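You operate a simulated robot arm through the tools that you are given. There is no shell and no other tool. Be economical: measure what you need, move in short steps, check, and stop when the job is done.

Carry out the task below with a simulated robot arm. There is one attempt and no reset: what you move stays moved.

Task
Lantern off, then put its battery on slow charge in bay 2.
Fine: shade back on the base.
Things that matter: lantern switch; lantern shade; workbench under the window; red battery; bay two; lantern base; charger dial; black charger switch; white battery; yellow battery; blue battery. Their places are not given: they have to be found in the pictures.

Only the result counts: the job must be done as asked and must still hold three seconds after the hand-in. Knocking over, shifting, dropping, spilling or breaking anything else fails it.

Robot
A 6-joint arm with a two-finger parallel gripper, fixed in place. Base frame: the origin is at the foot of the arm, x ahead of it, y to its left, z up; the work surface is at about z = 0. Readings come in mm, degrees, newtons and seconds.
With the tool pointing down near the work surface it reaches from about 120 to 500 mm from the base axis. Its first joint turns from -72.0 to 72.0 degrees. Payload 0.65 kg.
The TCP is the grasp point between the finger pads, 25 mm short of the fingertips. In the tool frame z runs along the fingers and y along their closing line. The gripper opens to 76 mm. The fingers are 18 mm wide and 10 mm thick; the gripper's body (36 by 78 mm) begins 45 mm behind the TCP.
Orientation is that of the tool frame in the base frame, as a unit quaternion [w, x, y, z]. With the fingers straight down and closing along the base's y, the tool's x points along the base's -x, its y along +y and its z along -z.

Tools
- The arm moves only by the tool play_rows. Its arguments are lists of equal length, an entry for each row: "travel": the shift along the base's x, y, z in units of 30 mm (1.0 is 30 mm), a list of three; "turn": the turn, a rotation vector about the base's x, y, z in units of 6 degrees (1.0 is 6 degrees), a list of three; "fingers": the opening, from 0 (shut) to 1 (fully open). In form: {"travel": [[x, y, z], ...], "turn": [[rx, ry, rz], ...], "fingers": [fingers, ...]}. A call has 1 to 8 rows; each row shifts and turns the commanded pose from where the row before left it. A call with a number of a shift or a turn outside -1 to 1 is refused whole. Rows are played at 5 a second. More than 50 mm and 8.6 degrees between two rows, or a gripper value outside its range, and nothing of the call is played. Where a pose cannot be reached the arm comes as near as it can. A force on the tool above 40 N (or 10 N above the force at the start of the call, whichever is more), or a blocked arm, ends the call early, and 0.2 s more pass. Each finger travels about 108 mm/s and halts on what it meets, pressing with about 44 N; the grip force reading is that of the motor and also rises with nothing between the fingers. The clock runs only during rows and for 0.2 s after the last one: add rows that do not move to give the fingers time. The reply holds the time, the measured pose of the TCP, the force on the tool along the base axes, the opening and the grip force, in the units named above and with some noise, and new pictures: "views" is both (left out), scene, wrist or none.
- Cameras (640 x 400 px; columns grow to the right, rows downward): "scene" is fixed at [20, 263.1, 385.9]; the picture's right is [-0.96, -0.28, 0.00], its down [-0.21, 0.71, -0.67] and it looks along [0.19, -0.64, -0.74] (base axes); focal length 214 px, centre (320, 200). "wrist" rides on the gripper at [-28, 0, -45] in the tool frame; the picture's right is [0.00, -1.00, 0.00], its down [0.97, 0.00, -0.24] and it looks along [0.24, 0.00, 0.97] (tool axes); focal length 218 px, centre (320, 200).
- pixel_to_xyz(camera, pixels): for up to 12 pixels [column, row] of the newest picture of that camera ("zoom" is the newest enlarged one), the place [x, y, z] in the base frame of the surface seen there, good to about 2 mm. No time passes.
- inspect(camera, box): a new picture of the part [left, top, right, bottom] of that camera's present view, enlarged. No time passes.
- job_done(): hands the job in; it is judged then, once.

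Go step by step. Measure first, check grasps and placings, and put right what went wrong. The budget is 80 turns and 120 pictures, counting those below and the enlarged ones. Unless the task says otherwise, let go and move clear before handing in, and close with one line.

The tools are called after ">>>" as name(argument=value, ...) on one line, values as JSON. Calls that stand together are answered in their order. play_rows: Moves the arm, as the interface text tells. Its arguments: {"type":"object","properties":{"travel":{"type":"array"},"turn":{"type":"array"},"fingers":{"type":"array"},"views":{"type":"string","enum":["both","scene","wrist","none"]}},"required":["travel","turn","fingers"]} The other tools are called the same way: pixel_to_xyz (camera, pixels) gives the place of the surface under pixels of a picture; inspect (camera, box) takes an enlarged picture of a part of a camera's view; job_done () hands the job in.

At the start:

```text
t: 0.0
tool_pos: [219.9, 102.4, 329.9]
ee_rot: [0.0, 0.0, 1.0, 0.0]
wrist_force: [-0.4, 0.2, 0.0]
finger_gap: 75.9
grip_force: 0.1
```

scene: 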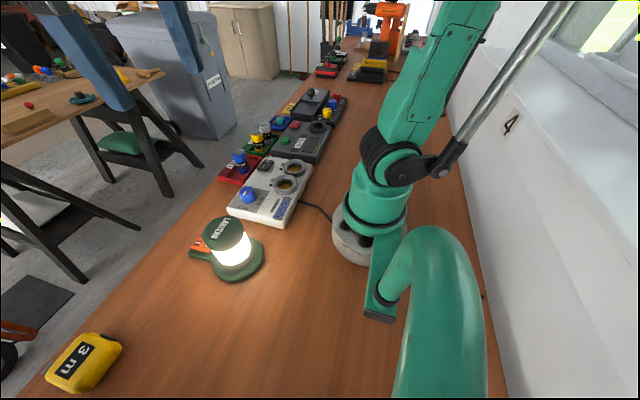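
wrist: 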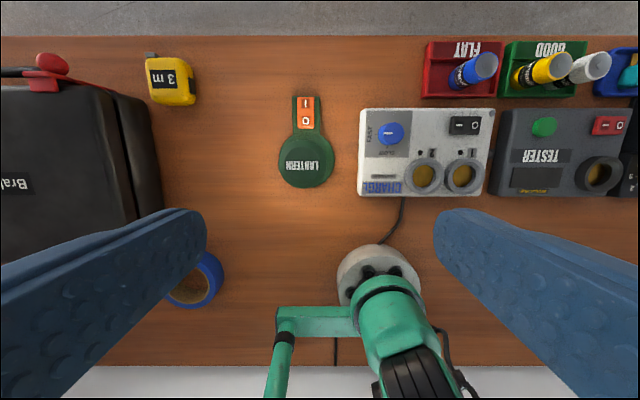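

The wrist picture shows the lantern around (306,150), with its switch tab at (306,112), and the charger around (425,150). I'll enlarge both and measure them.

>>> inspect(camera="wrist", box=[260, 80, 380, 200])

>>> inspect(camera="wrist", box=[350, 90, 510, 200])

>>> inspect(camera="scene", box=[170, 80, 350, 290])

>>> pixel_to_xyz(camera="wrist", pixels=[[306, 165], [306, 103], [306, 122], [391, 133], [458, 125], [474, 125], [422, 177], [461, 177], [340, 150], [360, 110], [495, 110], [375, 125]])

```text
3.33 times, centred on (320, 140) of wrist
```

zoom: 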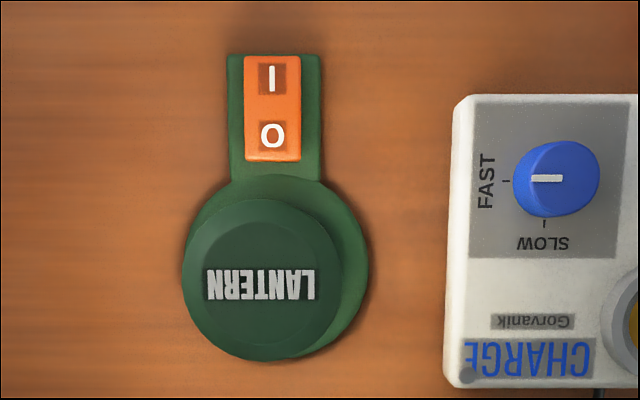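

```text
3.64 times, centred on (430, 145) of wrist
```

zoom: 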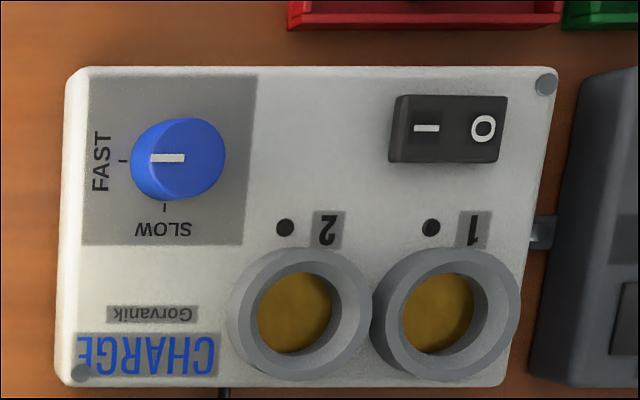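

```text
1.90 times, centred on (260, 185) of scene
```

zoom: 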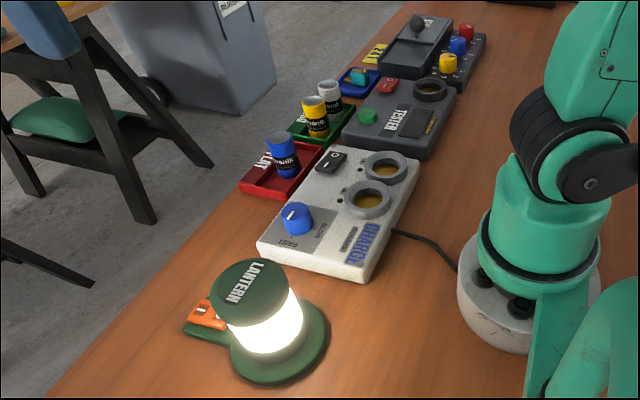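

```text
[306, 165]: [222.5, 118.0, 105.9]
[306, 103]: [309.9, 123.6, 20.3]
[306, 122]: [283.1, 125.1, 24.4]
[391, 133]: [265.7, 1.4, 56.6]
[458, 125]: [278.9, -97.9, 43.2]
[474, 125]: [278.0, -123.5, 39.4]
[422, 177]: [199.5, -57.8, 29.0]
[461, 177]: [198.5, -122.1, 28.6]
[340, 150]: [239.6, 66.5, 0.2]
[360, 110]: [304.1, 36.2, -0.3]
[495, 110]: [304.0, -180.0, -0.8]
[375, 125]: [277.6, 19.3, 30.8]
```

Each rocker's pressed half sits lower: the lantern has I down (on) and the charger has O down (off). The dial points at FAST, toward +y, and SLOW is toward −x. I'll close the fingers and go above the lantern's O half at about (283,124).

>>> play_rows(travel=[[0.7, 0.25, -0.7], [0.7, 0.25, -0.7], [0.7, 0.25, -0.7], [0, 0, -1], [0, 0, -1], [0, 0, -1], [0, 0, -1], [0, 0, -1]], turn=[[0, 0, 0], [0, 0, 0], [0, 0, 0], [0, 0, 0], [0, 0, 0], [0, 0, 0], [0, 0, 0], [0, 0, 0]], fingers=[0, 0, 0, 0, 0, 0, 0, 0])

```text
t: 1.8
tool_pos: [283.0, 126.2, 119.0]
ee_rot: [0.001, 0.001, 1.0, -0.001]
wrist_force: [0.1, 0.2, -0.4]
finger_gap: 0.2
grip_force: 23.1
```

scene: 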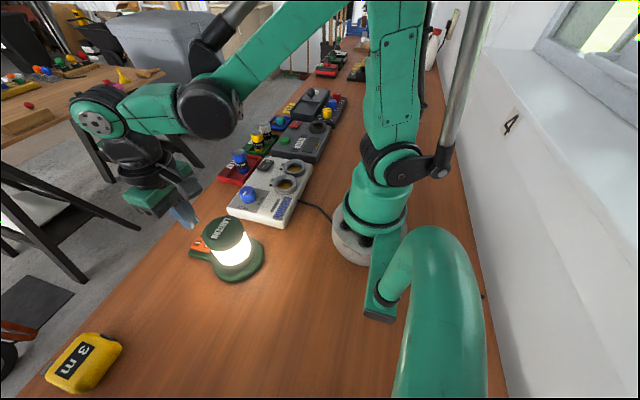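
wrist: 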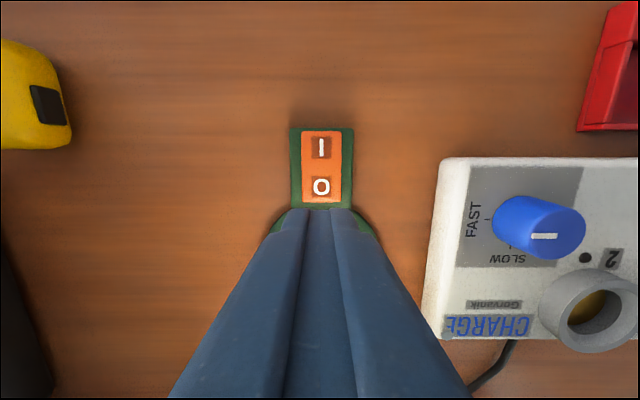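

>>> pixel_to_xyz(camera="wrist", pixels=[[321, 148], [321, 186], [321, 200], [321, 134], [302, 186], [341, 186], [321, 168]])

```text
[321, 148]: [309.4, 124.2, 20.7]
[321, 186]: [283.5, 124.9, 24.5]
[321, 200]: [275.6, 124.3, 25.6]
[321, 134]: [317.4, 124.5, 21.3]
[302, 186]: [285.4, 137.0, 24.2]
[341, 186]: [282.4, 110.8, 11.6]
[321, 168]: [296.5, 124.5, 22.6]
```

O is at (283.5,124.5,24.5) and the tips are at z≈94, so I'll lower straight down and press gently.

>>> play_rows(travel=[[0, -0.05, -1], [0, 0, -1], [0, 0, -0.25], [0, 0, -0.08], [0, 0, -0.08], [0, 0, -0.08]], turn=[[0, 0, 0], [0, 0, 0], [0, 0, 0], [0, 0, 0], [0, 0, 0], [0, 0, 0]], fingers=[0, 0, 0, 0, 0, 0])

```text
t: 3.0
tool_pos: [282.2, 122.5, 47.5]
ee_rot: [0.001, 0.0, 1.0, 0.001]
wrist_force: [-2.7, -0.8, 22.8]
finger_gap: 0.0
grip_force: 23.6
stopped in row 5: the force on the tool passed its limit (the readings are from after the stop); the commanded pose is now the measured one
```

scene: 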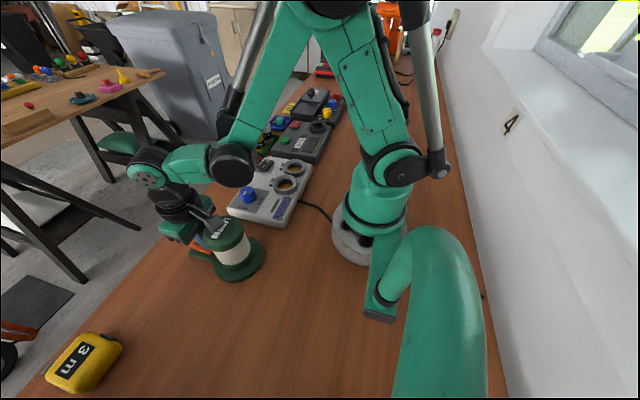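
wrist: 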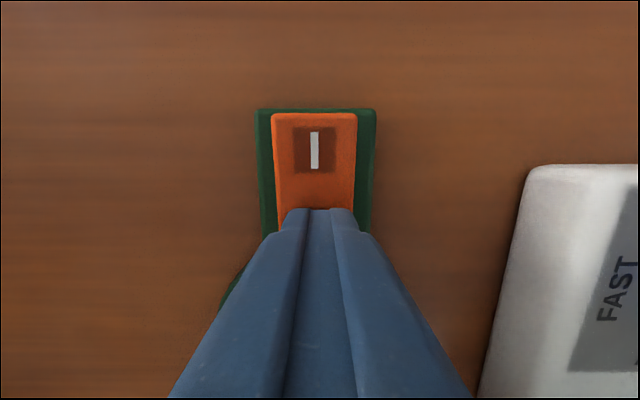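

The lantern is dark now, so it's off. I'll rise, open the fingers and move over the shade to measure it.

>>> play_rows(travel=[[0, 0, 1], [0, 0, 1], [0, 0, 1], [0, 0, 1], [-0.5, 0, 1], [-0.7, 0, 0.8], [-0.7, 0, 0]], turn=[[0, 0, 0], [0, 0, 0], [0, 0, 0], [0, 0, 0], [0, 0, 0], [0, 0, 0], [0, 0, 0]], fingers=[0, 0, 0, 0, 1, 1, 1])

```text
t: 4.6
tool_pos: [225.3, 123.9, 220.4]
ee_rot: [0.001, 0.001, 1.0, 0.0]
wrist_force: [-0.5, -0.4, 0.4]
finger_gap: 75.8
grip_force: 0.1
```

scene: 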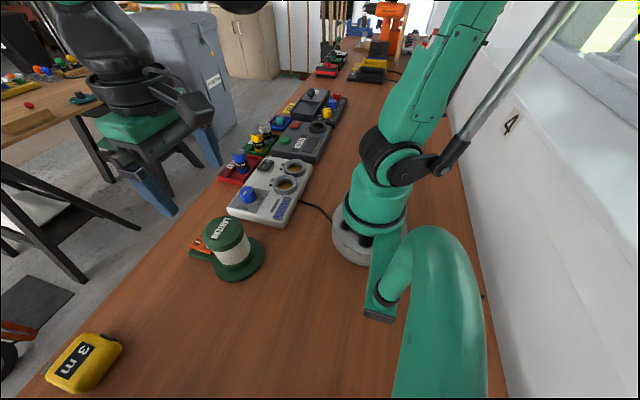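
wrist: 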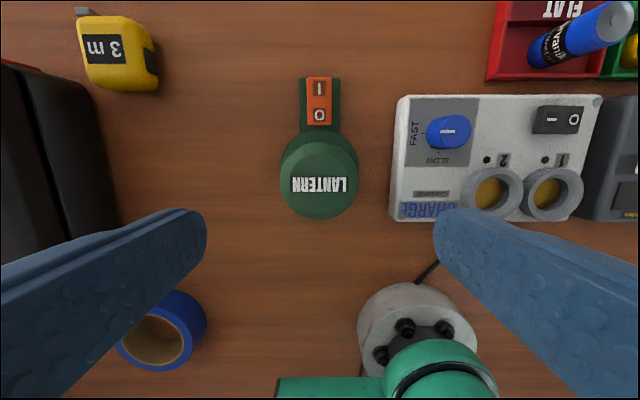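

>>> inspect(camera="scene", box=[180, 200, 280, 290])

>>> pixel_to_xyz(camera="wrist", pixels=[[288, 180], [352, 180], [320, 148], [320, 212], [319, 88], [319, 117], [488, 192], [541, 193], [320, 180]])

>>> pixel_to_xyz(camera="scene", pixels=[[230, 255], [231, 263], [232, 272], [228, 245], [240, 238], [204, 240], [244, 240], [225, 275]])

```text
4.44 times, centred on (230, 245) of scene
```

zoom: 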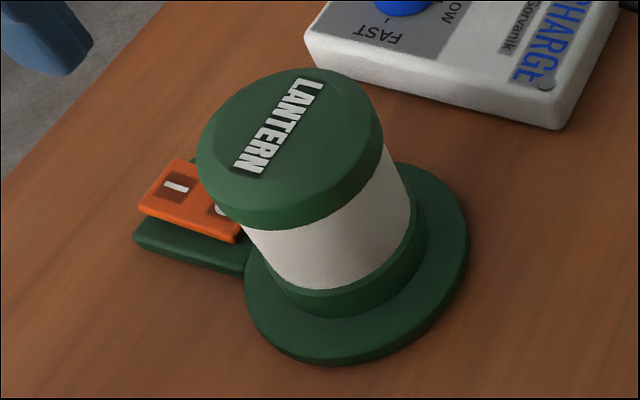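

```text
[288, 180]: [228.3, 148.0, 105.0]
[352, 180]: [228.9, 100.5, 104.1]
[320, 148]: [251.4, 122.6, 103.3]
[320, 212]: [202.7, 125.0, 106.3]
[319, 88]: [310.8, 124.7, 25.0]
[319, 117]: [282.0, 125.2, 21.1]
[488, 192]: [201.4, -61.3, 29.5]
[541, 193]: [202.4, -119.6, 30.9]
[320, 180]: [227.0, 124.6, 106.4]
```

```text
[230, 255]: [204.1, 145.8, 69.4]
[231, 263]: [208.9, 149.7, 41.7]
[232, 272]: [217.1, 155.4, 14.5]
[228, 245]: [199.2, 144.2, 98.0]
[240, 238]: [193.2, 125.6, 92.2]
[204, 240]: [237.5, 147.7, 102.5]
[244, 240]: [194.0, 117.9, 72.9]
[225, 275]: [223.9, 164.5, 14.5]
```

The shade's cap is about 58 mm across, centred near (226,124), with its top at z≈106. I'll descend to TCP z≈94 and close on it.

>>> play_rows(travel=[[0, 0, -1], [0, 0, -1], [0, 0, -1], [0, 0, -1], [0, 0, -0.2], [0, 0, 0], [0, 0, 0]], turn=[[0, 0, 0], [0, 0, 0], [0, 0, 0], [0, 0, 0], [0, 0, 0], [0, 0, 0], [0, 0, 0]], fingers=[1, 1, 1, 1, 1, 0.74, 0.7])

```text
t: 6.2
tool_pos: [224.2, 123.3, 94.6]
ee_rot: [0.001, 0.001, 1.0, 0.0]
wrist_force: [-0.3, 0.1, 0.1]
finger_gap: 60.1
grip_force: 44.3
```

scene: 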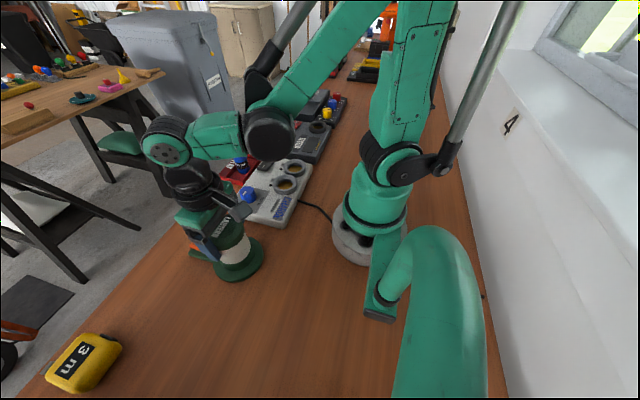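
wrist: 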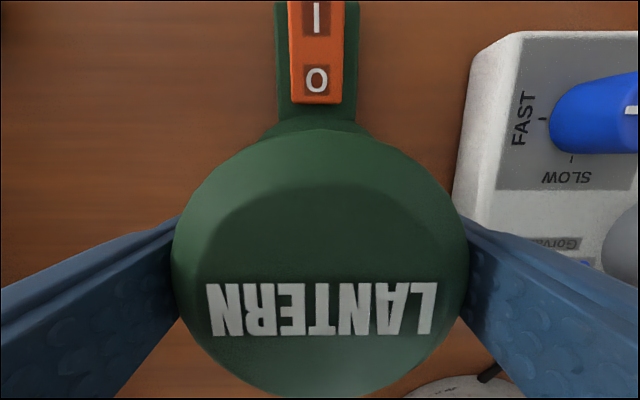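

The shade is gripped at 60 mm. I'll lift it slowly to see whether it pulls free.

>>> play_rows(travel=[[0, 0, 0.2], [0, 0, 0.3], [0, 0, 0.5], [0, 0, 0.8]], turn=[[0, 0, 0], [0, 0, 0], [0, 0, 0], [0, 0, 0]], fingers=[0.65, 0.65, 0.65, 0.65])

```text
t: 7.2
tool_pos: [223.9, 123.5, 147.8]
ee_rot: [0.001, 0.0, 1.0, 0.0]
wrist_force: [0.5, 0.5, -1.4]
finger_gap: 60.0
grip_force: 43.8
```

scene: 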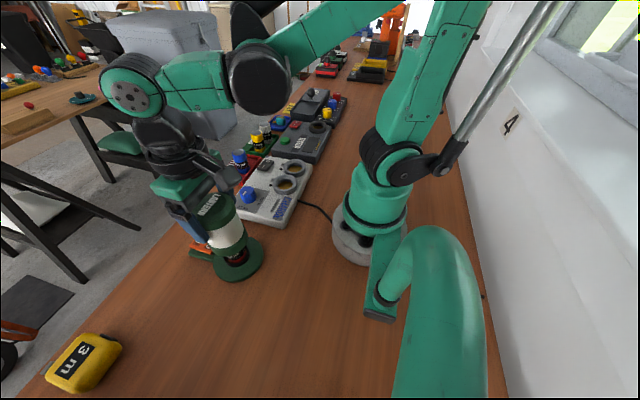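
wrist: 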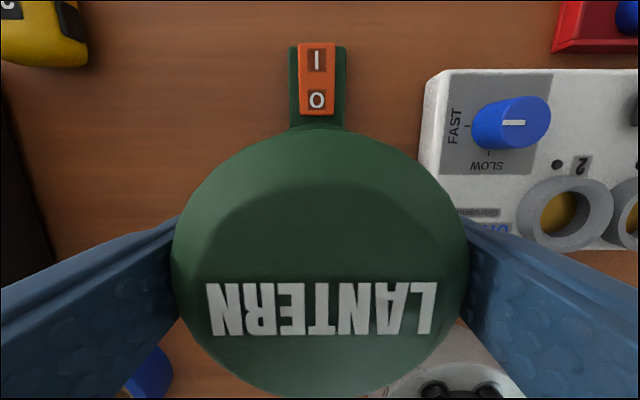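

The shade comes free and the red battery shows beneath it at (237,258). I'll raise it more, carry it toward an empty patch near (255,212), and then check how far its bottom hangs.

>>> play_rows(travel=[[0, 0, 1], [0, 0, 1], [0.2, 0.6, 0.3], [0.2, 0.6, 0], [0.2, 0.6, 0], [0.2, 0.6, 0], [0.2, 0.55, 0]], turn=[[0, 0, 0], [0, 0, 0], [0, 0, 0], [0, 0, 0], [0, 0, 0], [0, 0, 0], [0, 0, 0]], fingers=[0.65, 0.65, 0.65, 0.65, 0.65, 0.65, 0.65])

>>> inspect(camera="scene", box=[130, 150, 290, 290])

```text
t: 8.8
tool_pos: [255.0, 212.1, 216.7]
ee_rot: [0.001, 0.001, 1.0, 0.0]
wrist_force: [0.4, -0.1, -0.5]
finger_gap: 60.3
grip_force: 44.1
```

scene: 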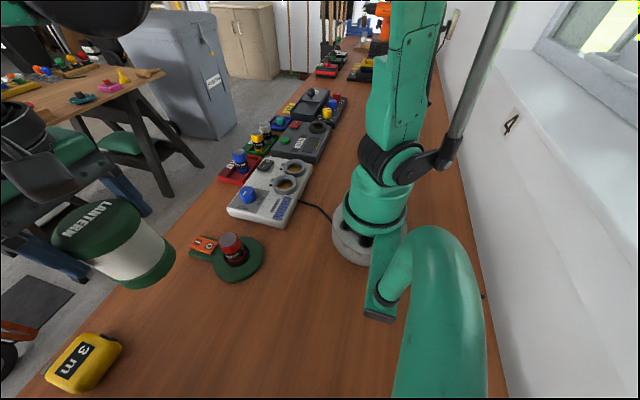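
wrist: 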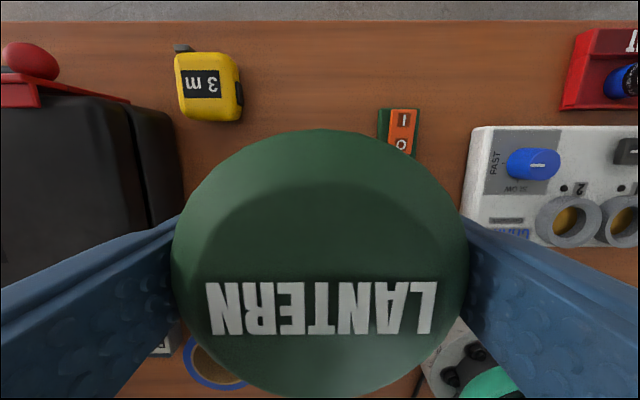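

```text
2.86 times, centred on (210, 220) of scene
```

zoom: 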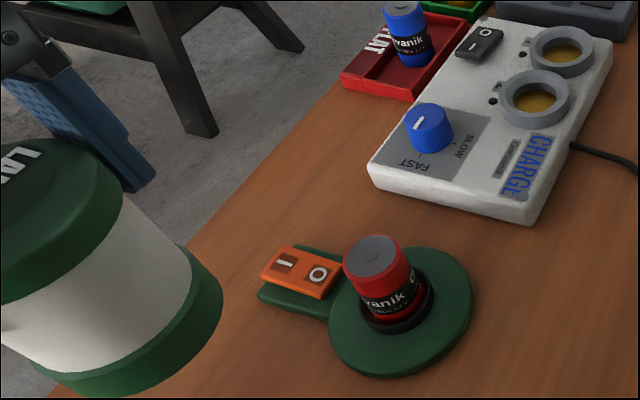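

The shade includes the lower green ring. I'll measure its bottom edge, the battery and the base plate.

>>> pixel_to_xyz(camera="scene", pixels=[[146, 287], [150, 284], [148, 268], [170, 268], [229, 239], [233, 255], [240, 253], [236, 268], [252, 268], [222, 240], [240, 238], [215, 270]])

>>> pixel_to_xyz(camera="wrist", pixels=[[208, 100], [170, 130], [250, 120], [165, 180], [250, 80], [205, 350]])

```text
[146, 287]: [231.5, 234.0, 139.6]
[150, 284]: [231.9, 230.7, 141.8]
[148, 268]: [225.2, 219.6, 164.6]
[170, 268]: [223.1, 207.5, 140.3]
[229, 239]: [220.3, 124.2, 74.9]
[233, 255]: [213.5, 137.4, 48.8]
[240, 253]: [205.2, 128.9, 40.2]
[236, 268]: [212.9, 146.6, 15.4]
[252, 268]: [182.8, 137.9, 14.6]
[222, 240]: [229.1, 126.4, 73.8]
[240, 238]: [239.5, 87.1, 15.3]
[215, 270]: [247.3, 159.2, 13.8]
```

```text
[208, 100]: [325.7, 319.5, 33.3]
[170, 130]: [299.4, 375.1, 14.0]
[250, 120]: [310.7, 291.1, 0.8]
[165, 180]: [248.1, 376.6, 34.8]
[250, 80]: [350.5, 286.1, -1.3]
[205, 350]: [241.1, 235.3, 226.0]
```

Seated, the shade's bottom was at z≈14.5 with the TCP at 94.6, so on the table the TCP should be at about 80. I'll lower it in small final steps.

>>> play_rows(travel=[[0, 0, -1], [0, 0, -1], [0, 0, -1], [0, 0, -1], [0, 0, -0.35], [0, 0, -0.1], [0, 0, -0.06], [0, 0, 0]], turn=[[0, 0, 0], [0, 0, 0], [0, 0, 0], [0, 0, 0], [0, 0, 0], [0, 0, 0], [0, 0, 0], [0, 0, 0]], fingers=[0.65, 0.65, 0.65, 0.65, 0.65, 0.65, 0.65, 0.65])

```text
t: 10.6
tool_pos: [255.8, 210.6, 81.1]
ee_rot: [0.001, 0.001, 1.0, 0.0]
wrist_force: [-0.5, -0.5, -0.9]
finger_gap: 60.1
grip_force: 44.2
```

scene: 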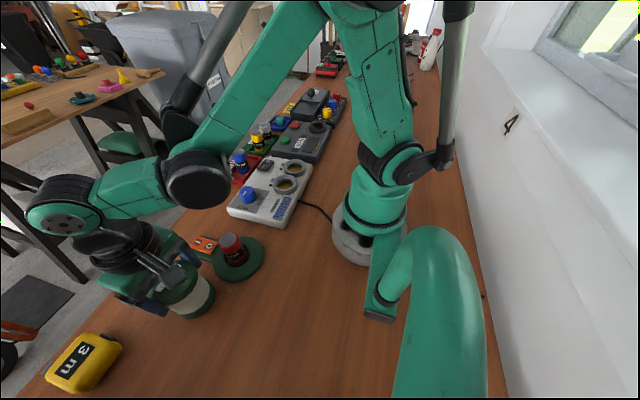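
wrist: 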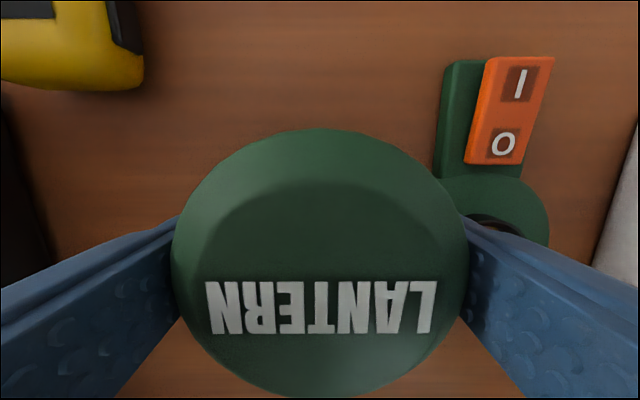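

There's no contact force yet, so I'll lower in very fine steps.

>>> play_rows(travel=[[0, 0, -0.03], [0, 0, -0.02], [0, 0, 0]], turn=[[0, 0, 0], [0, 0, 0], [0, 0, 0]], fingers=[0.65, 0.65, 0.65], views="none")

```text
t: 11.4
tool_pos: [256.3, 210.0, 79.7]
ee_rot: [0.001, 0.001, 1.0, 0.001]
wrist_force: [1.3, 0.5, -0.8]
finger_gap: 60.0
grip_force: 43.9
```

>>> play_rows(travel=[[0, 0, -0.03], [0, 0, -0.02], [0, 0, 0]], turn=[[0, 0, 0], [0, 0, 0], [0, 0, 0]], fingers=[0.65, 0.65, 0.65], views="none")

```text
t: 12.2
tool_pos: [254.5, 211.4, 78.9]
ee_rot: [0.001, 0.0, 1.0, 0.0]
wrist_force: [3.0, 0.5, 37.4]
finger_gap: 60.2
grip_force: 44.2
```

The shade is now on the table (37 N). I'll ease up slightly, open, and rise.

>>> play_rows(travel=[[0, 0, 0.03], [0, 0, 0], [0, 0, 0], [0, 0, 1], [0, 0, 1], [0, 0, 1], [-0.3, -0.8, 0.5], [-0.3, -0.8, 0]], turn=[[0, 0, 0], [0, 0, 0], [0, 0, 0], [0, 0, 0], [0, 0, 0], [0, 0, 0], [0, 0, 0], [0, 0, 0]], fingers=[0.75, 1, 1, 1, 1, 1, 1, 1], views="none")

>>> play_rows(travel=[[-0.2, -0.7, 0.5], [-0.2, -0.6, 0]], turn=[[0, 0, 0], [0, 0, 0]], fingers=[1, 1])

```text
t: 14.0
tool_pos: [237.4, 163.2, 184.8]
ee_rot: [0.001, 0.0, 1.0, 0.0]
wrist_force: [0.0, 0.6, 0.4]
finger_gap: 76.1
grip_force: 0.0
```

```text
t: 14.6
tool_pos: [225.4, 126.0, 200.3]
ee_rot: [0.001, 0.0, 1.0, 0.0]
wrist_force: [-0.4, 0.5, -0.9]
finger_gap: 75.7
grip_force: 0.1
```

scene: 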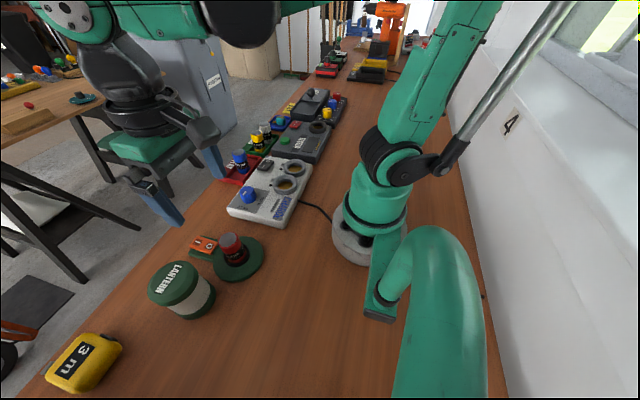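
wrist: 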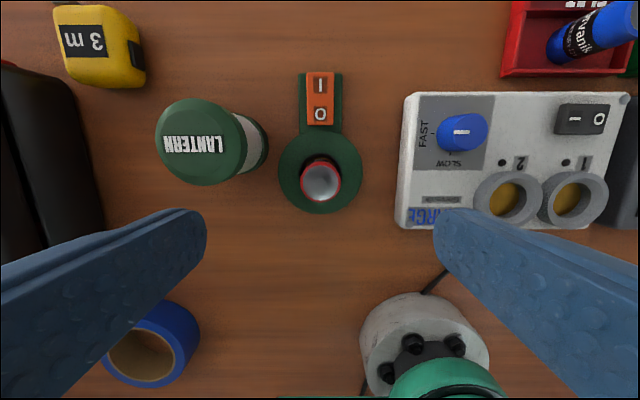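

The shade stands upright and the red battery is exposed at (319,182). I'll measure the battery and bay 2 closely.

>>> inspect(camera="wrist", box=[270, 130, 370, 220])

>>> pixel_to_xyz(camera="wrist", pixels=[[304, 182], [337, 182], [320, 166], [320, 198], [320, 182], [474, 200], [534, 200], [503, 172], [503, 222], [504, 199], [570, 200], [320, 207]])

```text
4.44 times, centred on (320, 175) of wrist
```

zoom: 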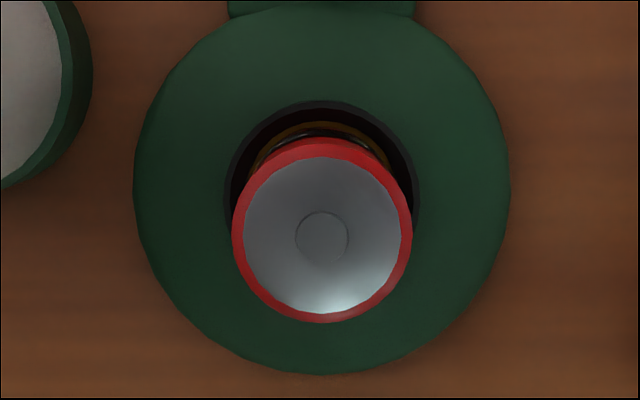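

```text
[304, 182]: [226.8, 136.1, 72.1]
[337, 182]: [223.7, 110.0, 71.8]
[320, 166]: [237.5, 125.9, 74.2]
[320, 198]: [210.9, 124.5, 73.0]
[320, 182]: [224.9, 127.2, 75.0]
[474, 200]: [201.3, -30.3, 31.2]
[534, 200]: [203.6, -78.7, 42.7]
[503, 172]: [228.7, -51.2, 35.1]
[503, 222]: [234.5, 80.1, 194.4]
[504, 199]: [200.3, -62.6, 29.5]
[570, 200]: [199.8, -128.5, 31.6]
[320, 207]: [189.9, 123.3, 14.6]
```

The battery is about 31 mm across, centred near (225,125), with its top at z≈75. I'll descend to TCP z≈60 and grip it.

>>> play_rows(travel=[[0, -0.03, -1], [0, 0, -1], [0, 0, -1], [0, 0, -1], [0, 0, -0.67], [0, 0, 0], [0, 0, 0], [0, 0, 0]], turn=[[0, 0, 0], [0, 0, 0], [0, 0, 0], [0, 0, 0], [0, 0, 0], [0, 0, 0], [0, 0, 0], [0, 0, 0]], fingers=[0.8, 0.8, 0.8, 0.8, 0.8, 0.35, 0.35, 0.35])

```text
t: 16.4
tool_pos: [225.6, 123.6, 60.5]
ee_rot: [0.001, 0.001, 1.0, 0.0]
wrist_force: [0.3, 0.0, 0.9]
finger_gap: 32.0
grip_force: 43.7
```

scene: 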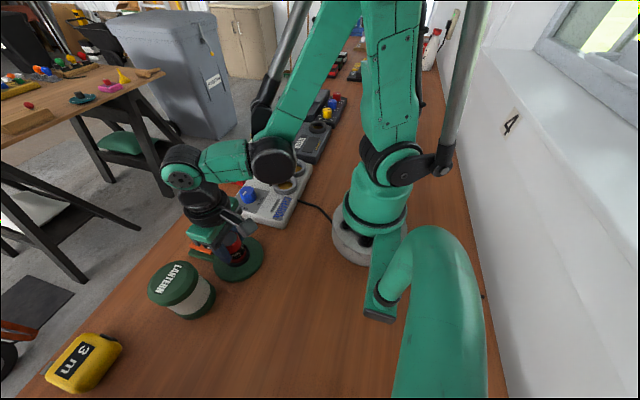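
wrist: 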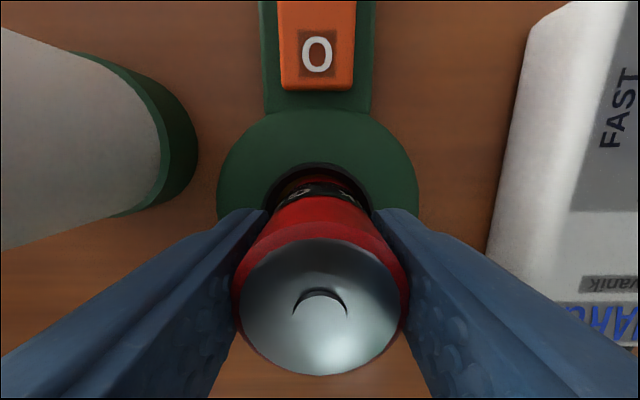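

The battery is gripped at 32 mm. I'll lift it straight up.

>>> play_rows(travel=[[0, 0, 0.2], [0, 0, 0.4], [0, 0, 0.8], [0, 0, 1], [0, 0, 1], [0, 0, 0.3]], turn=[[0, 0, 0], [0, 0, 0], [0, 0, 0], [0, 0, 0], [0, 0, 0], [0, 0, 0]], fingers=[0.35, 0.35, 0.35, 0.35, 0.35, 0.35])

>>> inspect(camera="scene", box=[150, 130, 310, 290])

```text
t: 17.8
tool_pos: [223.7, 123.4, 170.5]
ee_rot: [0.001, 0.001, 1.0, 0.0]
wrist_force: [-0.2, -0.8, -1.2]
finger_gap: 31.7
grip_force: 43.6
```

scene: 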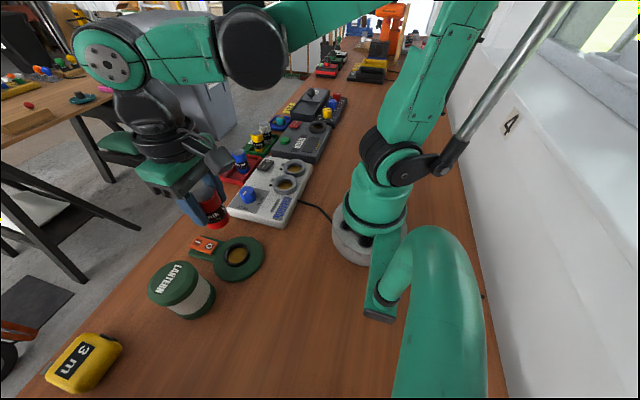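
wrist: 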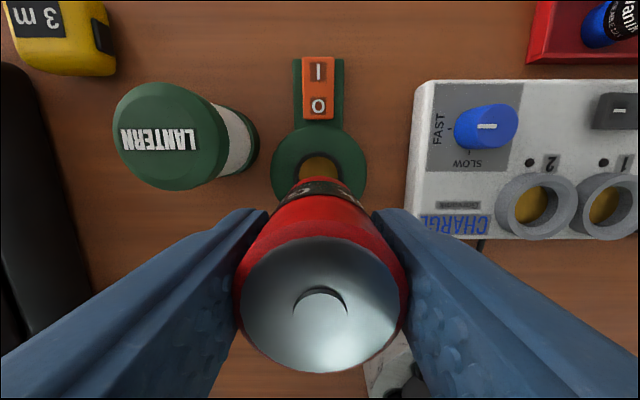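

```text
2.50 times, centred on (230, 210) of scene
```

zoom: 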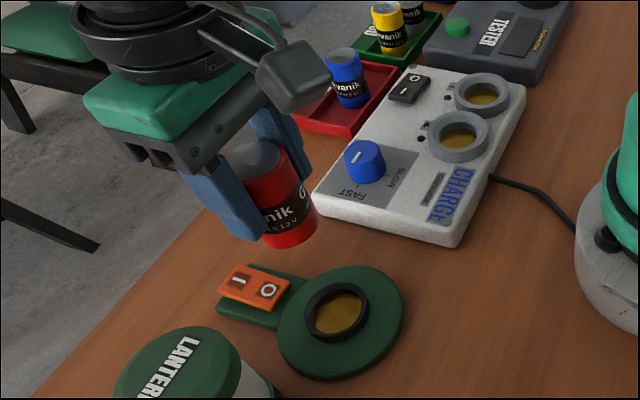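

The battery is out and hanging straight. I'll measure its lower edge, the socket floor and bay 2's rim and floor.

>>> pixel_to_xyz(camera="zoom", pixels=[[290, 243], [275, 243], [338, 310], [460, 139], [430, 135], [489, 135], [459, 113], [459, 160], [256, 150], [482, 97]])

>>> pixel_to_xyz(camera="wrist", pixels=[[500, 206], [571, 206], [537, 176], [537, 236], [530, 206], [556, 206], [509, 206], [322, 168], [540, 206]])

>>> inspect(camera="wrist", box=[480, 160, 600, 250])

```text
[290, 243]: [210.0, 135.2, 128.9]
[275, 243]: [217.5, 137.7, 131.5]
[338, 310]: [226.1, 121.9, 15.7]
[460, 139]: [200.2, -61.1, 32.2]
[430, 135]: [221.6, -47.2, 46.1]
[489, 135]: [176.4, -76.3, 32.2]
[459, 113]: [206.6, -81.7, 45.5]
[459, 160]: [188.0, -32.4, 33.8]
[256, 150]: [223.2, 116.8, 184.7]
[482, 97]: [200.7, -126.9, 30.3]
```

```text
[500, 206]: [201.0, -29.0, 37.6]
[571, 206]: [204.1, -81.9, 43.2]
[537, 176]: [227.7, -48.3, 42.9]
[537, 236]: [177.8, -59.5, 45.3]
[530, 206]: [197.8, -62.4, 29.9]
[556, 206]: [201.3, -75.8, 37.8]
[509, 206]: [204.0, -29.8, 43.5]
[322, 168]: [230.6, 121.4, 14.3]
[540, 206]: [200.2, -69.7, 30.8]
```

```text
4.44 times, centred on (540, 205) of wrist
```

zoom: 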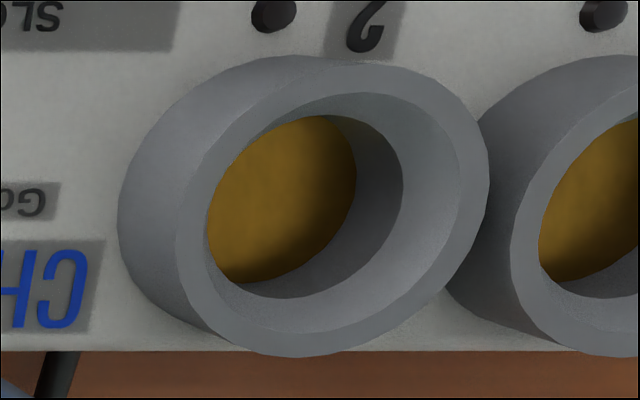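

Bay 2 is centred near (202,−57), with its rim at z≈44 and floor at ≈30. The battery bottom is about 45 mm below the TCP. I'll carry it over, stopping a bit short in x so the bay stays visible.

>>> play_rows(travel=[[-0.3, -1, 0], [-0.3, -1, 0], [-0.3, -1, 0], [-0.3, -1, 0], [-0.3, -1, 0], [-0.3, -1, 0]], turn=[[0, 0, 0], [0, 0, 0], [0, 0, 0], [0, 0, 0], [0, 0, 0], [0, 0, 0]], fingers=[0.35, 0.35, 0.35, 0.35, 0.35, 0.35])

>>> inspect(camera="wrist", box=[240, 50, 400, 210])

```text
t: 19.2
tool_pos: [169.6, -57.7, 171.2]
ee_rot: [0.0, 0.0, 1.0, 0.0]
wrist_force: [0.5, 0.2, -2.3]
finger_gap: 32.0
grip_force: 44.1
```

scene: 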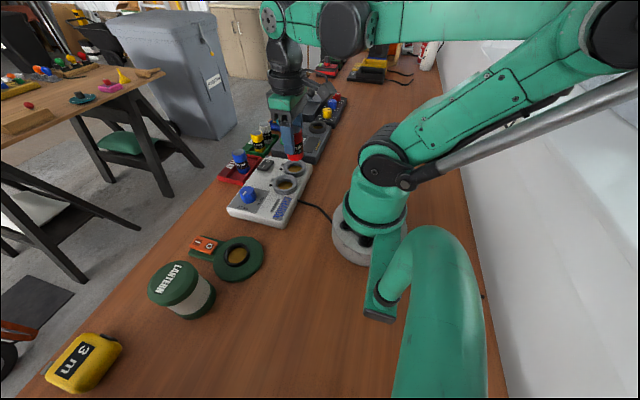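
wrist: 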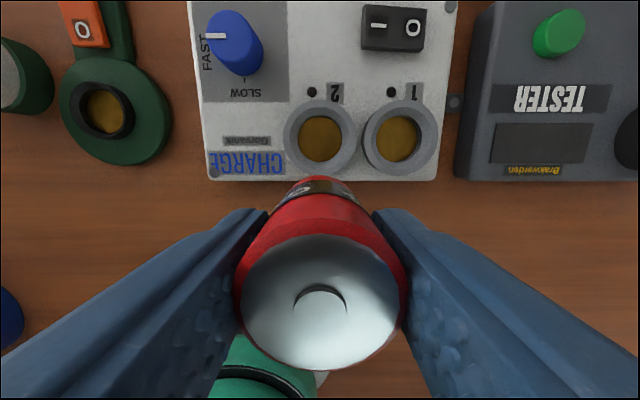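

```text
2.50 times, centred on (320, 130) of wrist
```

zoom: 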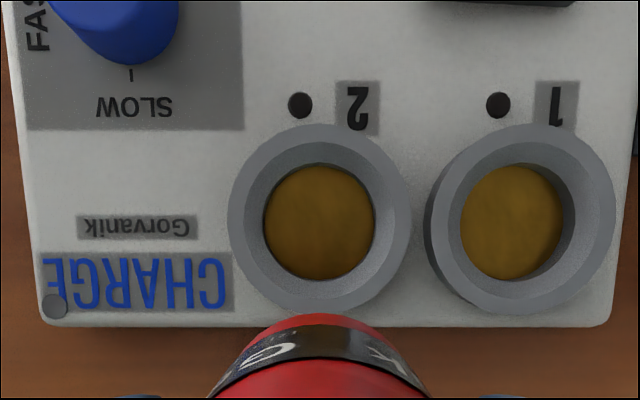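

Bay 2's ring is centred at column 320, so y is aligned. Its x works out to about 202.7, with the battery about 2 mm ahead of the tool. I'll move to tool x≈200.7 and lower to just above the rim.

>>> play_rows(travel=[[0.52, 0, 0], [0.52, 0, 0], [0, 0, -1], [0, 0, -1], [0, 0, -0.5]], turn=[[0, 0, 0], [0, 0, 0], [0, 0, 0], [0, 0, 0], [0, 0, 0]], fingers=[0.35, 0.35, 0.35, 0.35, 0.35])

>>> inspect(camera="scene", box=[220, 110, 340, 230])

```text
t: 20.4
tool_pos: [201.2, -56.0, 94.5]
ee_rot: [0.0, 0.0, 1.0, 0.0]
wrist_force: [0.2, -0.2, -1.6]
finger_gap: 32.1
grip_force: 43.6
```

scene: 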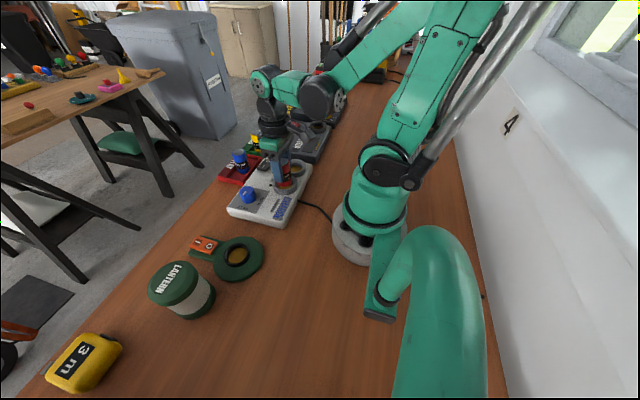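
wrist: 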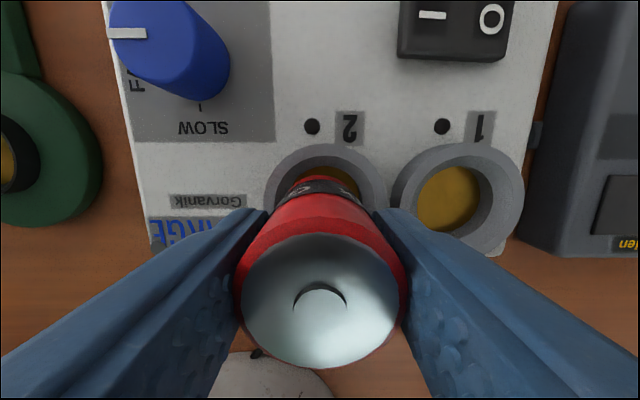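

```text
3.33 times, centred on (280, 170) of scene
```

zoom: 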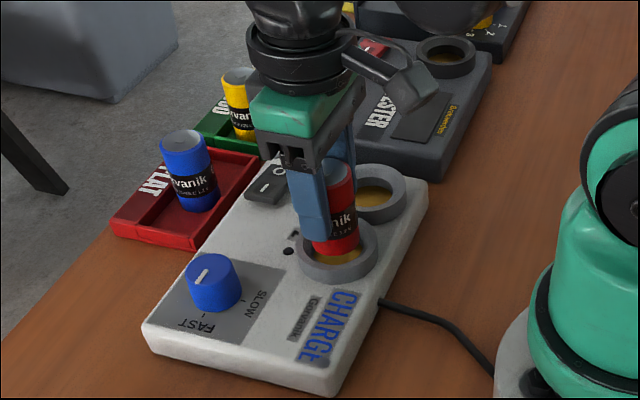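

The ring appears centred near column 325 rather than 320. I'll zoom in to compare the battery's far end with the ring.

>>> inspect(camera="wrist", box=[250, 130, 400, 220])

```text
4.27 times, centred on (325, 175) of wrist
```

zoom: 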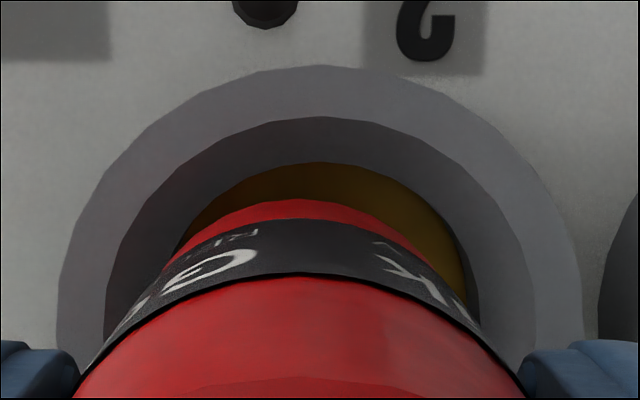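

The ring centre is about 2 mm further toward −y than the battery. I'll shift −2 mm and lower in.

>>> play_rows(travel=[[0, -0.07, 0], [0, 0, -0.2], [0, 0, -0.2], [0, 0, -0.1], [0, 0, -0.06]], turn=[[0, 0, 0], [0, 0, 0], [0, 0, 0], [0, 0, 0], [0, 0, 0]], fingers=[0.35, 0.35, 0.35, 0.35, 0.35])

>>> inspect(camera="scene", box=[220, 110, 340, 230])

```text
t: 21.6
tool_pos: [202.6, -57.8, 79.4]
ee_rot: [0.0, 0.0, 1.0, 0.0]
wrist_force: [0.2, -0.4, -1.6]
finger_gap: 31.8
grip_force: 44.3
```

scene: 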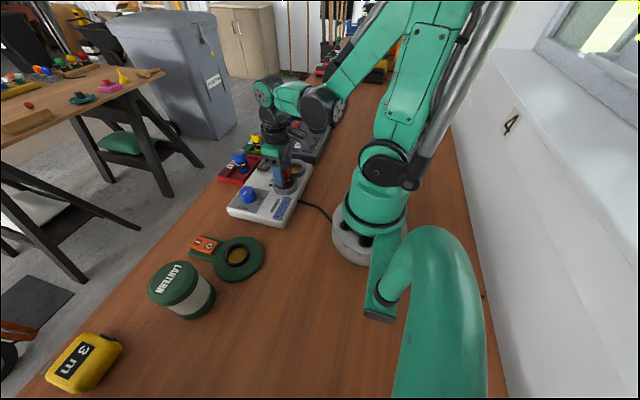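
wrist: 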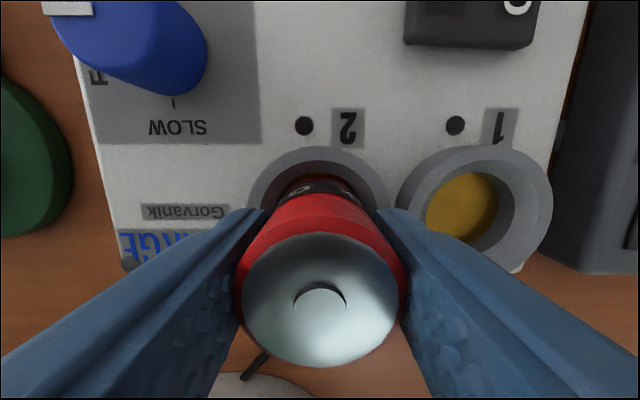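

```text
3.33 times, centred on (280, 170) of scene
```

zoom: 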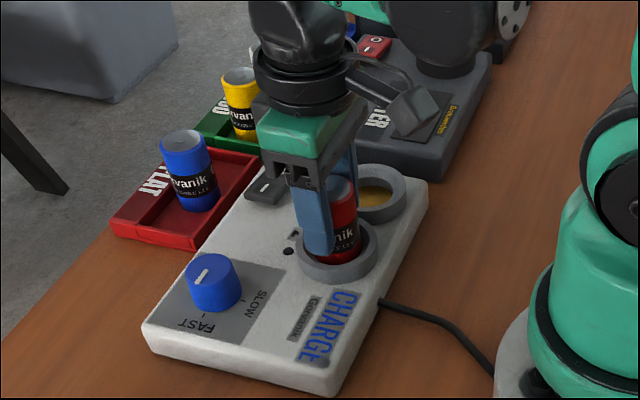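

The battery is going into bay 2 with no side force. I'll lower the last few millimetres in fine steps until it touches.

>>> play_rows(travel=[[0, 0, -0.04], [0, 0, -0.03], [0, 0, -0.03], [0, 0, 0]], turn=[[0, 0, 0], [0, 0, 0], [0, 0, 0], [0, 0, 0]], fingers=[0.35, 0.35, 0.35, 0.35], views="none")

```text
t: 22.6
tool_pos: [202.0, -59.1, 77.5]
ee_rot: [0.001, 0.002, 1.0, 0.0]
wrist_force: [-0.7, 0.7, 0.7]
finger_gap: 32.0
grip_force: 44.2
```

>>> play_rows(travel=[[0, 0, -0.02], [0, 0, -0.02], [0, 0, 0]], turn=[[0, 0, 0], [0, 0, 0], [0, 0, 0]], fingers=[0.35, 0.35, 0.35], views="none")

```text
t: 23.4
tool_pos: [203.0, -57.7, 75.9]
ee_rot: [0.002, 0.001, 1.0, 0.0]
wrist_force: [1.3, 0.0, 2.1]
finger_gap: 31.8
grip_force: 43.4
```

>>> play_rows(travel=[[0, 0, -0.02], [0, 0, -0.02], [0, 0, 0]], turn=[[0, 0, 0], [0, 0, 0], [0, 0, 0]], fingers=[0.35, 0.35, 0.35], views="wrist")

```text
t: 23.9
tool_pos: [201.5, -58.9, 75.6]
ee_rot: [-0.001, 0.001, 1.0, 0.0]
wrist_force: [-0.2, 0.2, 3.9]
finger_gap: 31.9
grip_force: 43.9
stopped in row 2: the force on the tool passed its limit (the readings are from after the stop); the commanded pose is now the measured one
```

wrist: 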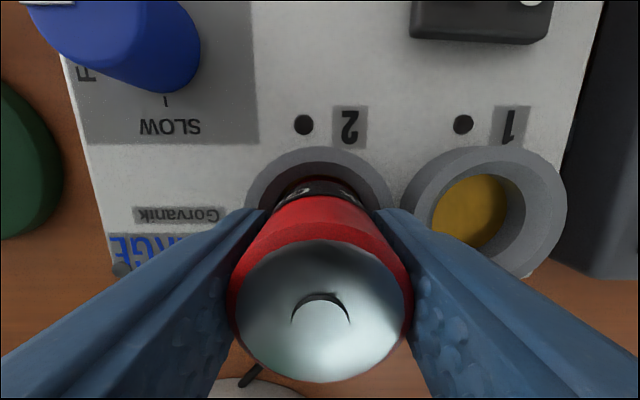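

The battery has bottomed out at TCP z≈75.6, as expected. I'll open moderately and rise straight up.

>>> play_rows(travel=[[0, 0, 0], [0, 0, 0], [0, 0, 0.5], [0, 0, 1], [0, 0, 1], [0, 0, 1], [0, 0, 1]], turn=[[0, 0, 0], [0, 0, 0], [0, 0, 0], [0, 0, 0], [0, 0, 0], [0, 0, 0], [0, 0, 0]], fingers=[0.65, 0.65, 0.65, 0.65, 0.65, 0.65, 0.65])

>>> inspect(camera="scene", box=[220, 110, 340, 230])

>>> pixel_to_xyz(camera="zoom", pixels=[[213, 268], [213, 300], [275, 175], [262, 190], [338, 190]])

```text
t: 25.5
tool_pos: [201.4, -58.2, 209.5]
ee_rot: [-0.001, 0.001, 1.0, 0.0]
wrist_force: [-0.3, -0.7, 0.8]
finger_gap: 49.1
grip_force: 0.0
```

scene: 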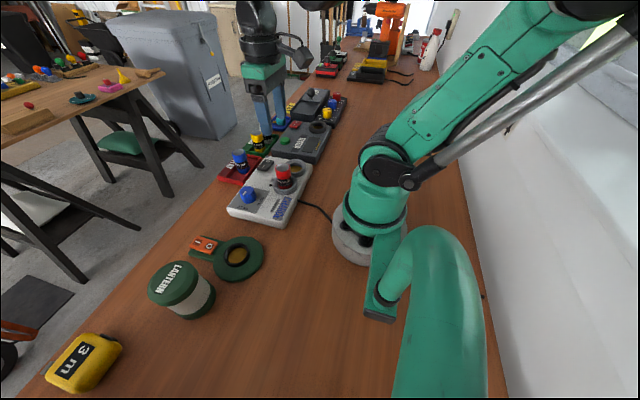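
wrist: 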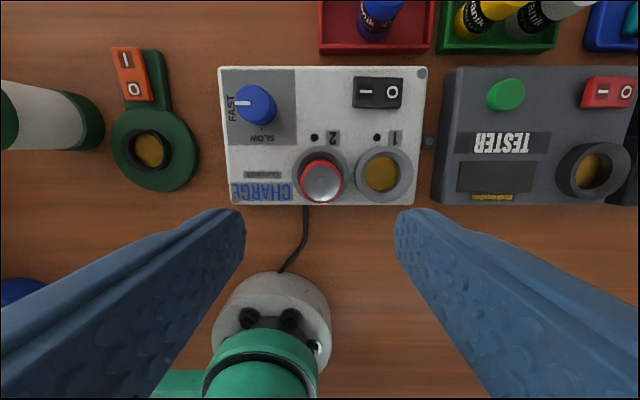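

```text
3.33 times, centred on (280, 170) of scene
```

zoom: 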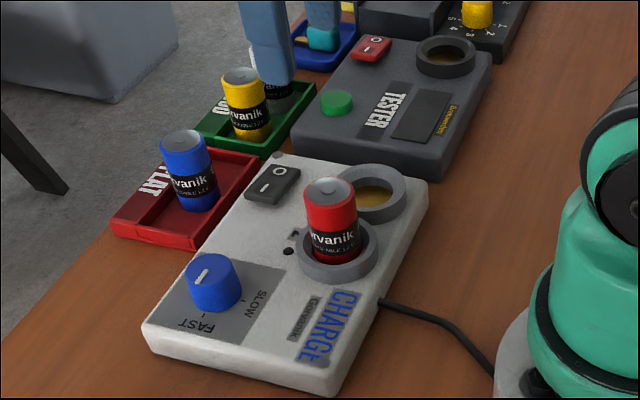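

```text
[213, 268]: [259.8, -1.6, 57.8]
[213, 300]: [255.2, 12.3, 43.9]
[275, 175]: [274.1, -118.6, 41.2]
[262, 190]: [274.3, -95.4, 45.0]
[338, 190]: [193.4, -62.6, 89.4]
```

The battery stands in bay 2 and the dial still points at FAST. I'll move over near the dial to measure it.

>>> play_rows(travel=[[0.5, 1, 0], [0.5, 0.97, -0.2], [0.3, 0, -0.8], [0, 0, -0.5]], turn=[[0, 0, 0], [0, 0, 0], [0, 0, 0], [0, 0, 0]], fingers=[0.65, 0.65, 0.65, 0.65], views="wrist")

>>> inspect(camera="wrist", box=[250, 60, 390, 200])

```text
t: 26.5
tool_pos: [241.9, 1.6, 165.0]
ee_rot: [0.0, 0.001, 1.0, 0.0]
wrist_force: [0.5, -0.5, 0.4]
finger_gap: 49.5
grip_force: 0.1
```

wrist: 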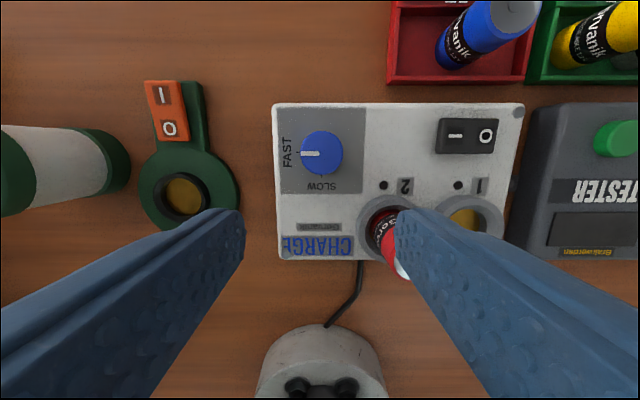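

```text
2.86 times, centred on (320, 130) of wrist
```

zoom: 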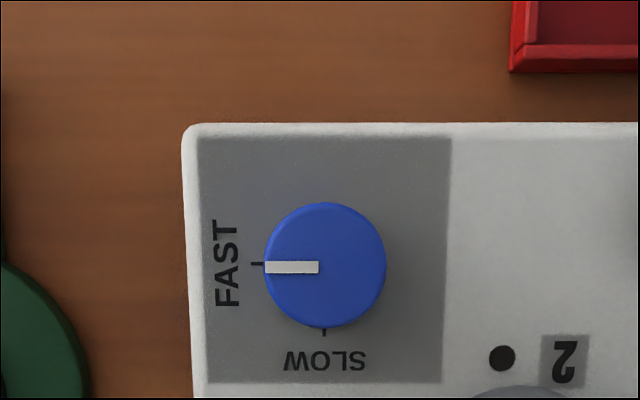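

The dial is centred at (265.4, 0.5) and about 29 mm across. FAST is toward +y and SLOW toward −x, so it needs +90° about z. I'll descend and grip it.

>>> play_rows(travel=[[0.78, -0.03, -0.4], [0, 0, -1], [0, 0, -1], [0, 0, -1], [0, 0, 0], [0, 0, 0]], turn=[[0, 0, 0], [0, 0, 0], [0, 0, 0], [0, 0, 0], [0, 0, 0], [0, 0, 0]], fingers=[0.65, 0.65, 0.65, 0.65, 0.3, 0.3])

```text
t: 27.9
tool_pos: [263.6, 0.6, 63.2]
ee_rot: [0.0, 0.001, 1.0, 0.0]
wrist_force: [4.5, -0.9, -10.0]
finger_gap: 30.8
grip_force: 43.6
```

scene: 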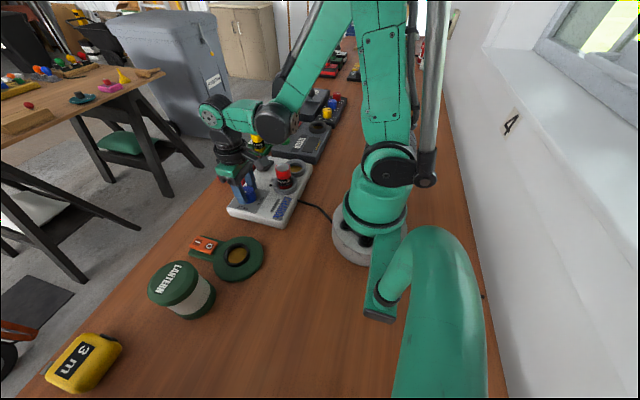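
wrist: 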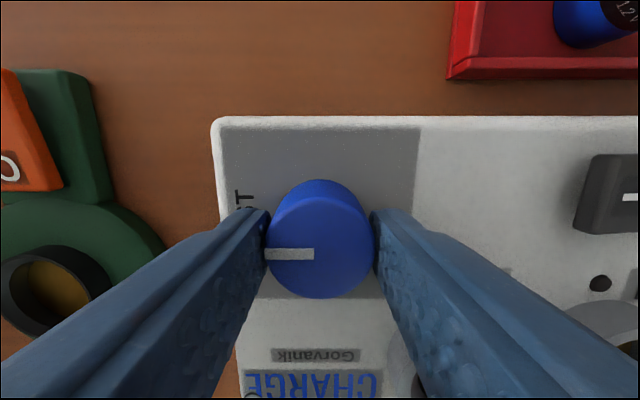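

The dial is gripped at 31 mm. I'll turn +18° first as a check.

>>> play_rows(travel=[[0, 0, 0], [0, 0, 0], [0, 0, 0]], turn=[[0, 0, 1], [0, 0, 1], [0, 0, 1]], fingers=[0.3, 0.3, 0.3], views="wrist")

```text
t: 28.7
tool_pos: [265.0, 0.0, 62.6]
ee_rot: [-0.001, -0.133, 0.991, 0.002]
wrist_force: [-2.4, 1.5, 12.8]
finger_gap: 30.9
grip_force: 44.0
stopped in row 3: the force on the tool passed its limit (the readings are from after the stop); the commanded pose is now the measured one
```

wrist: 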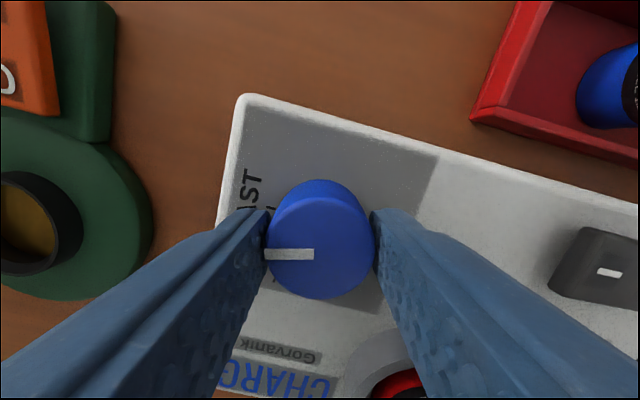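

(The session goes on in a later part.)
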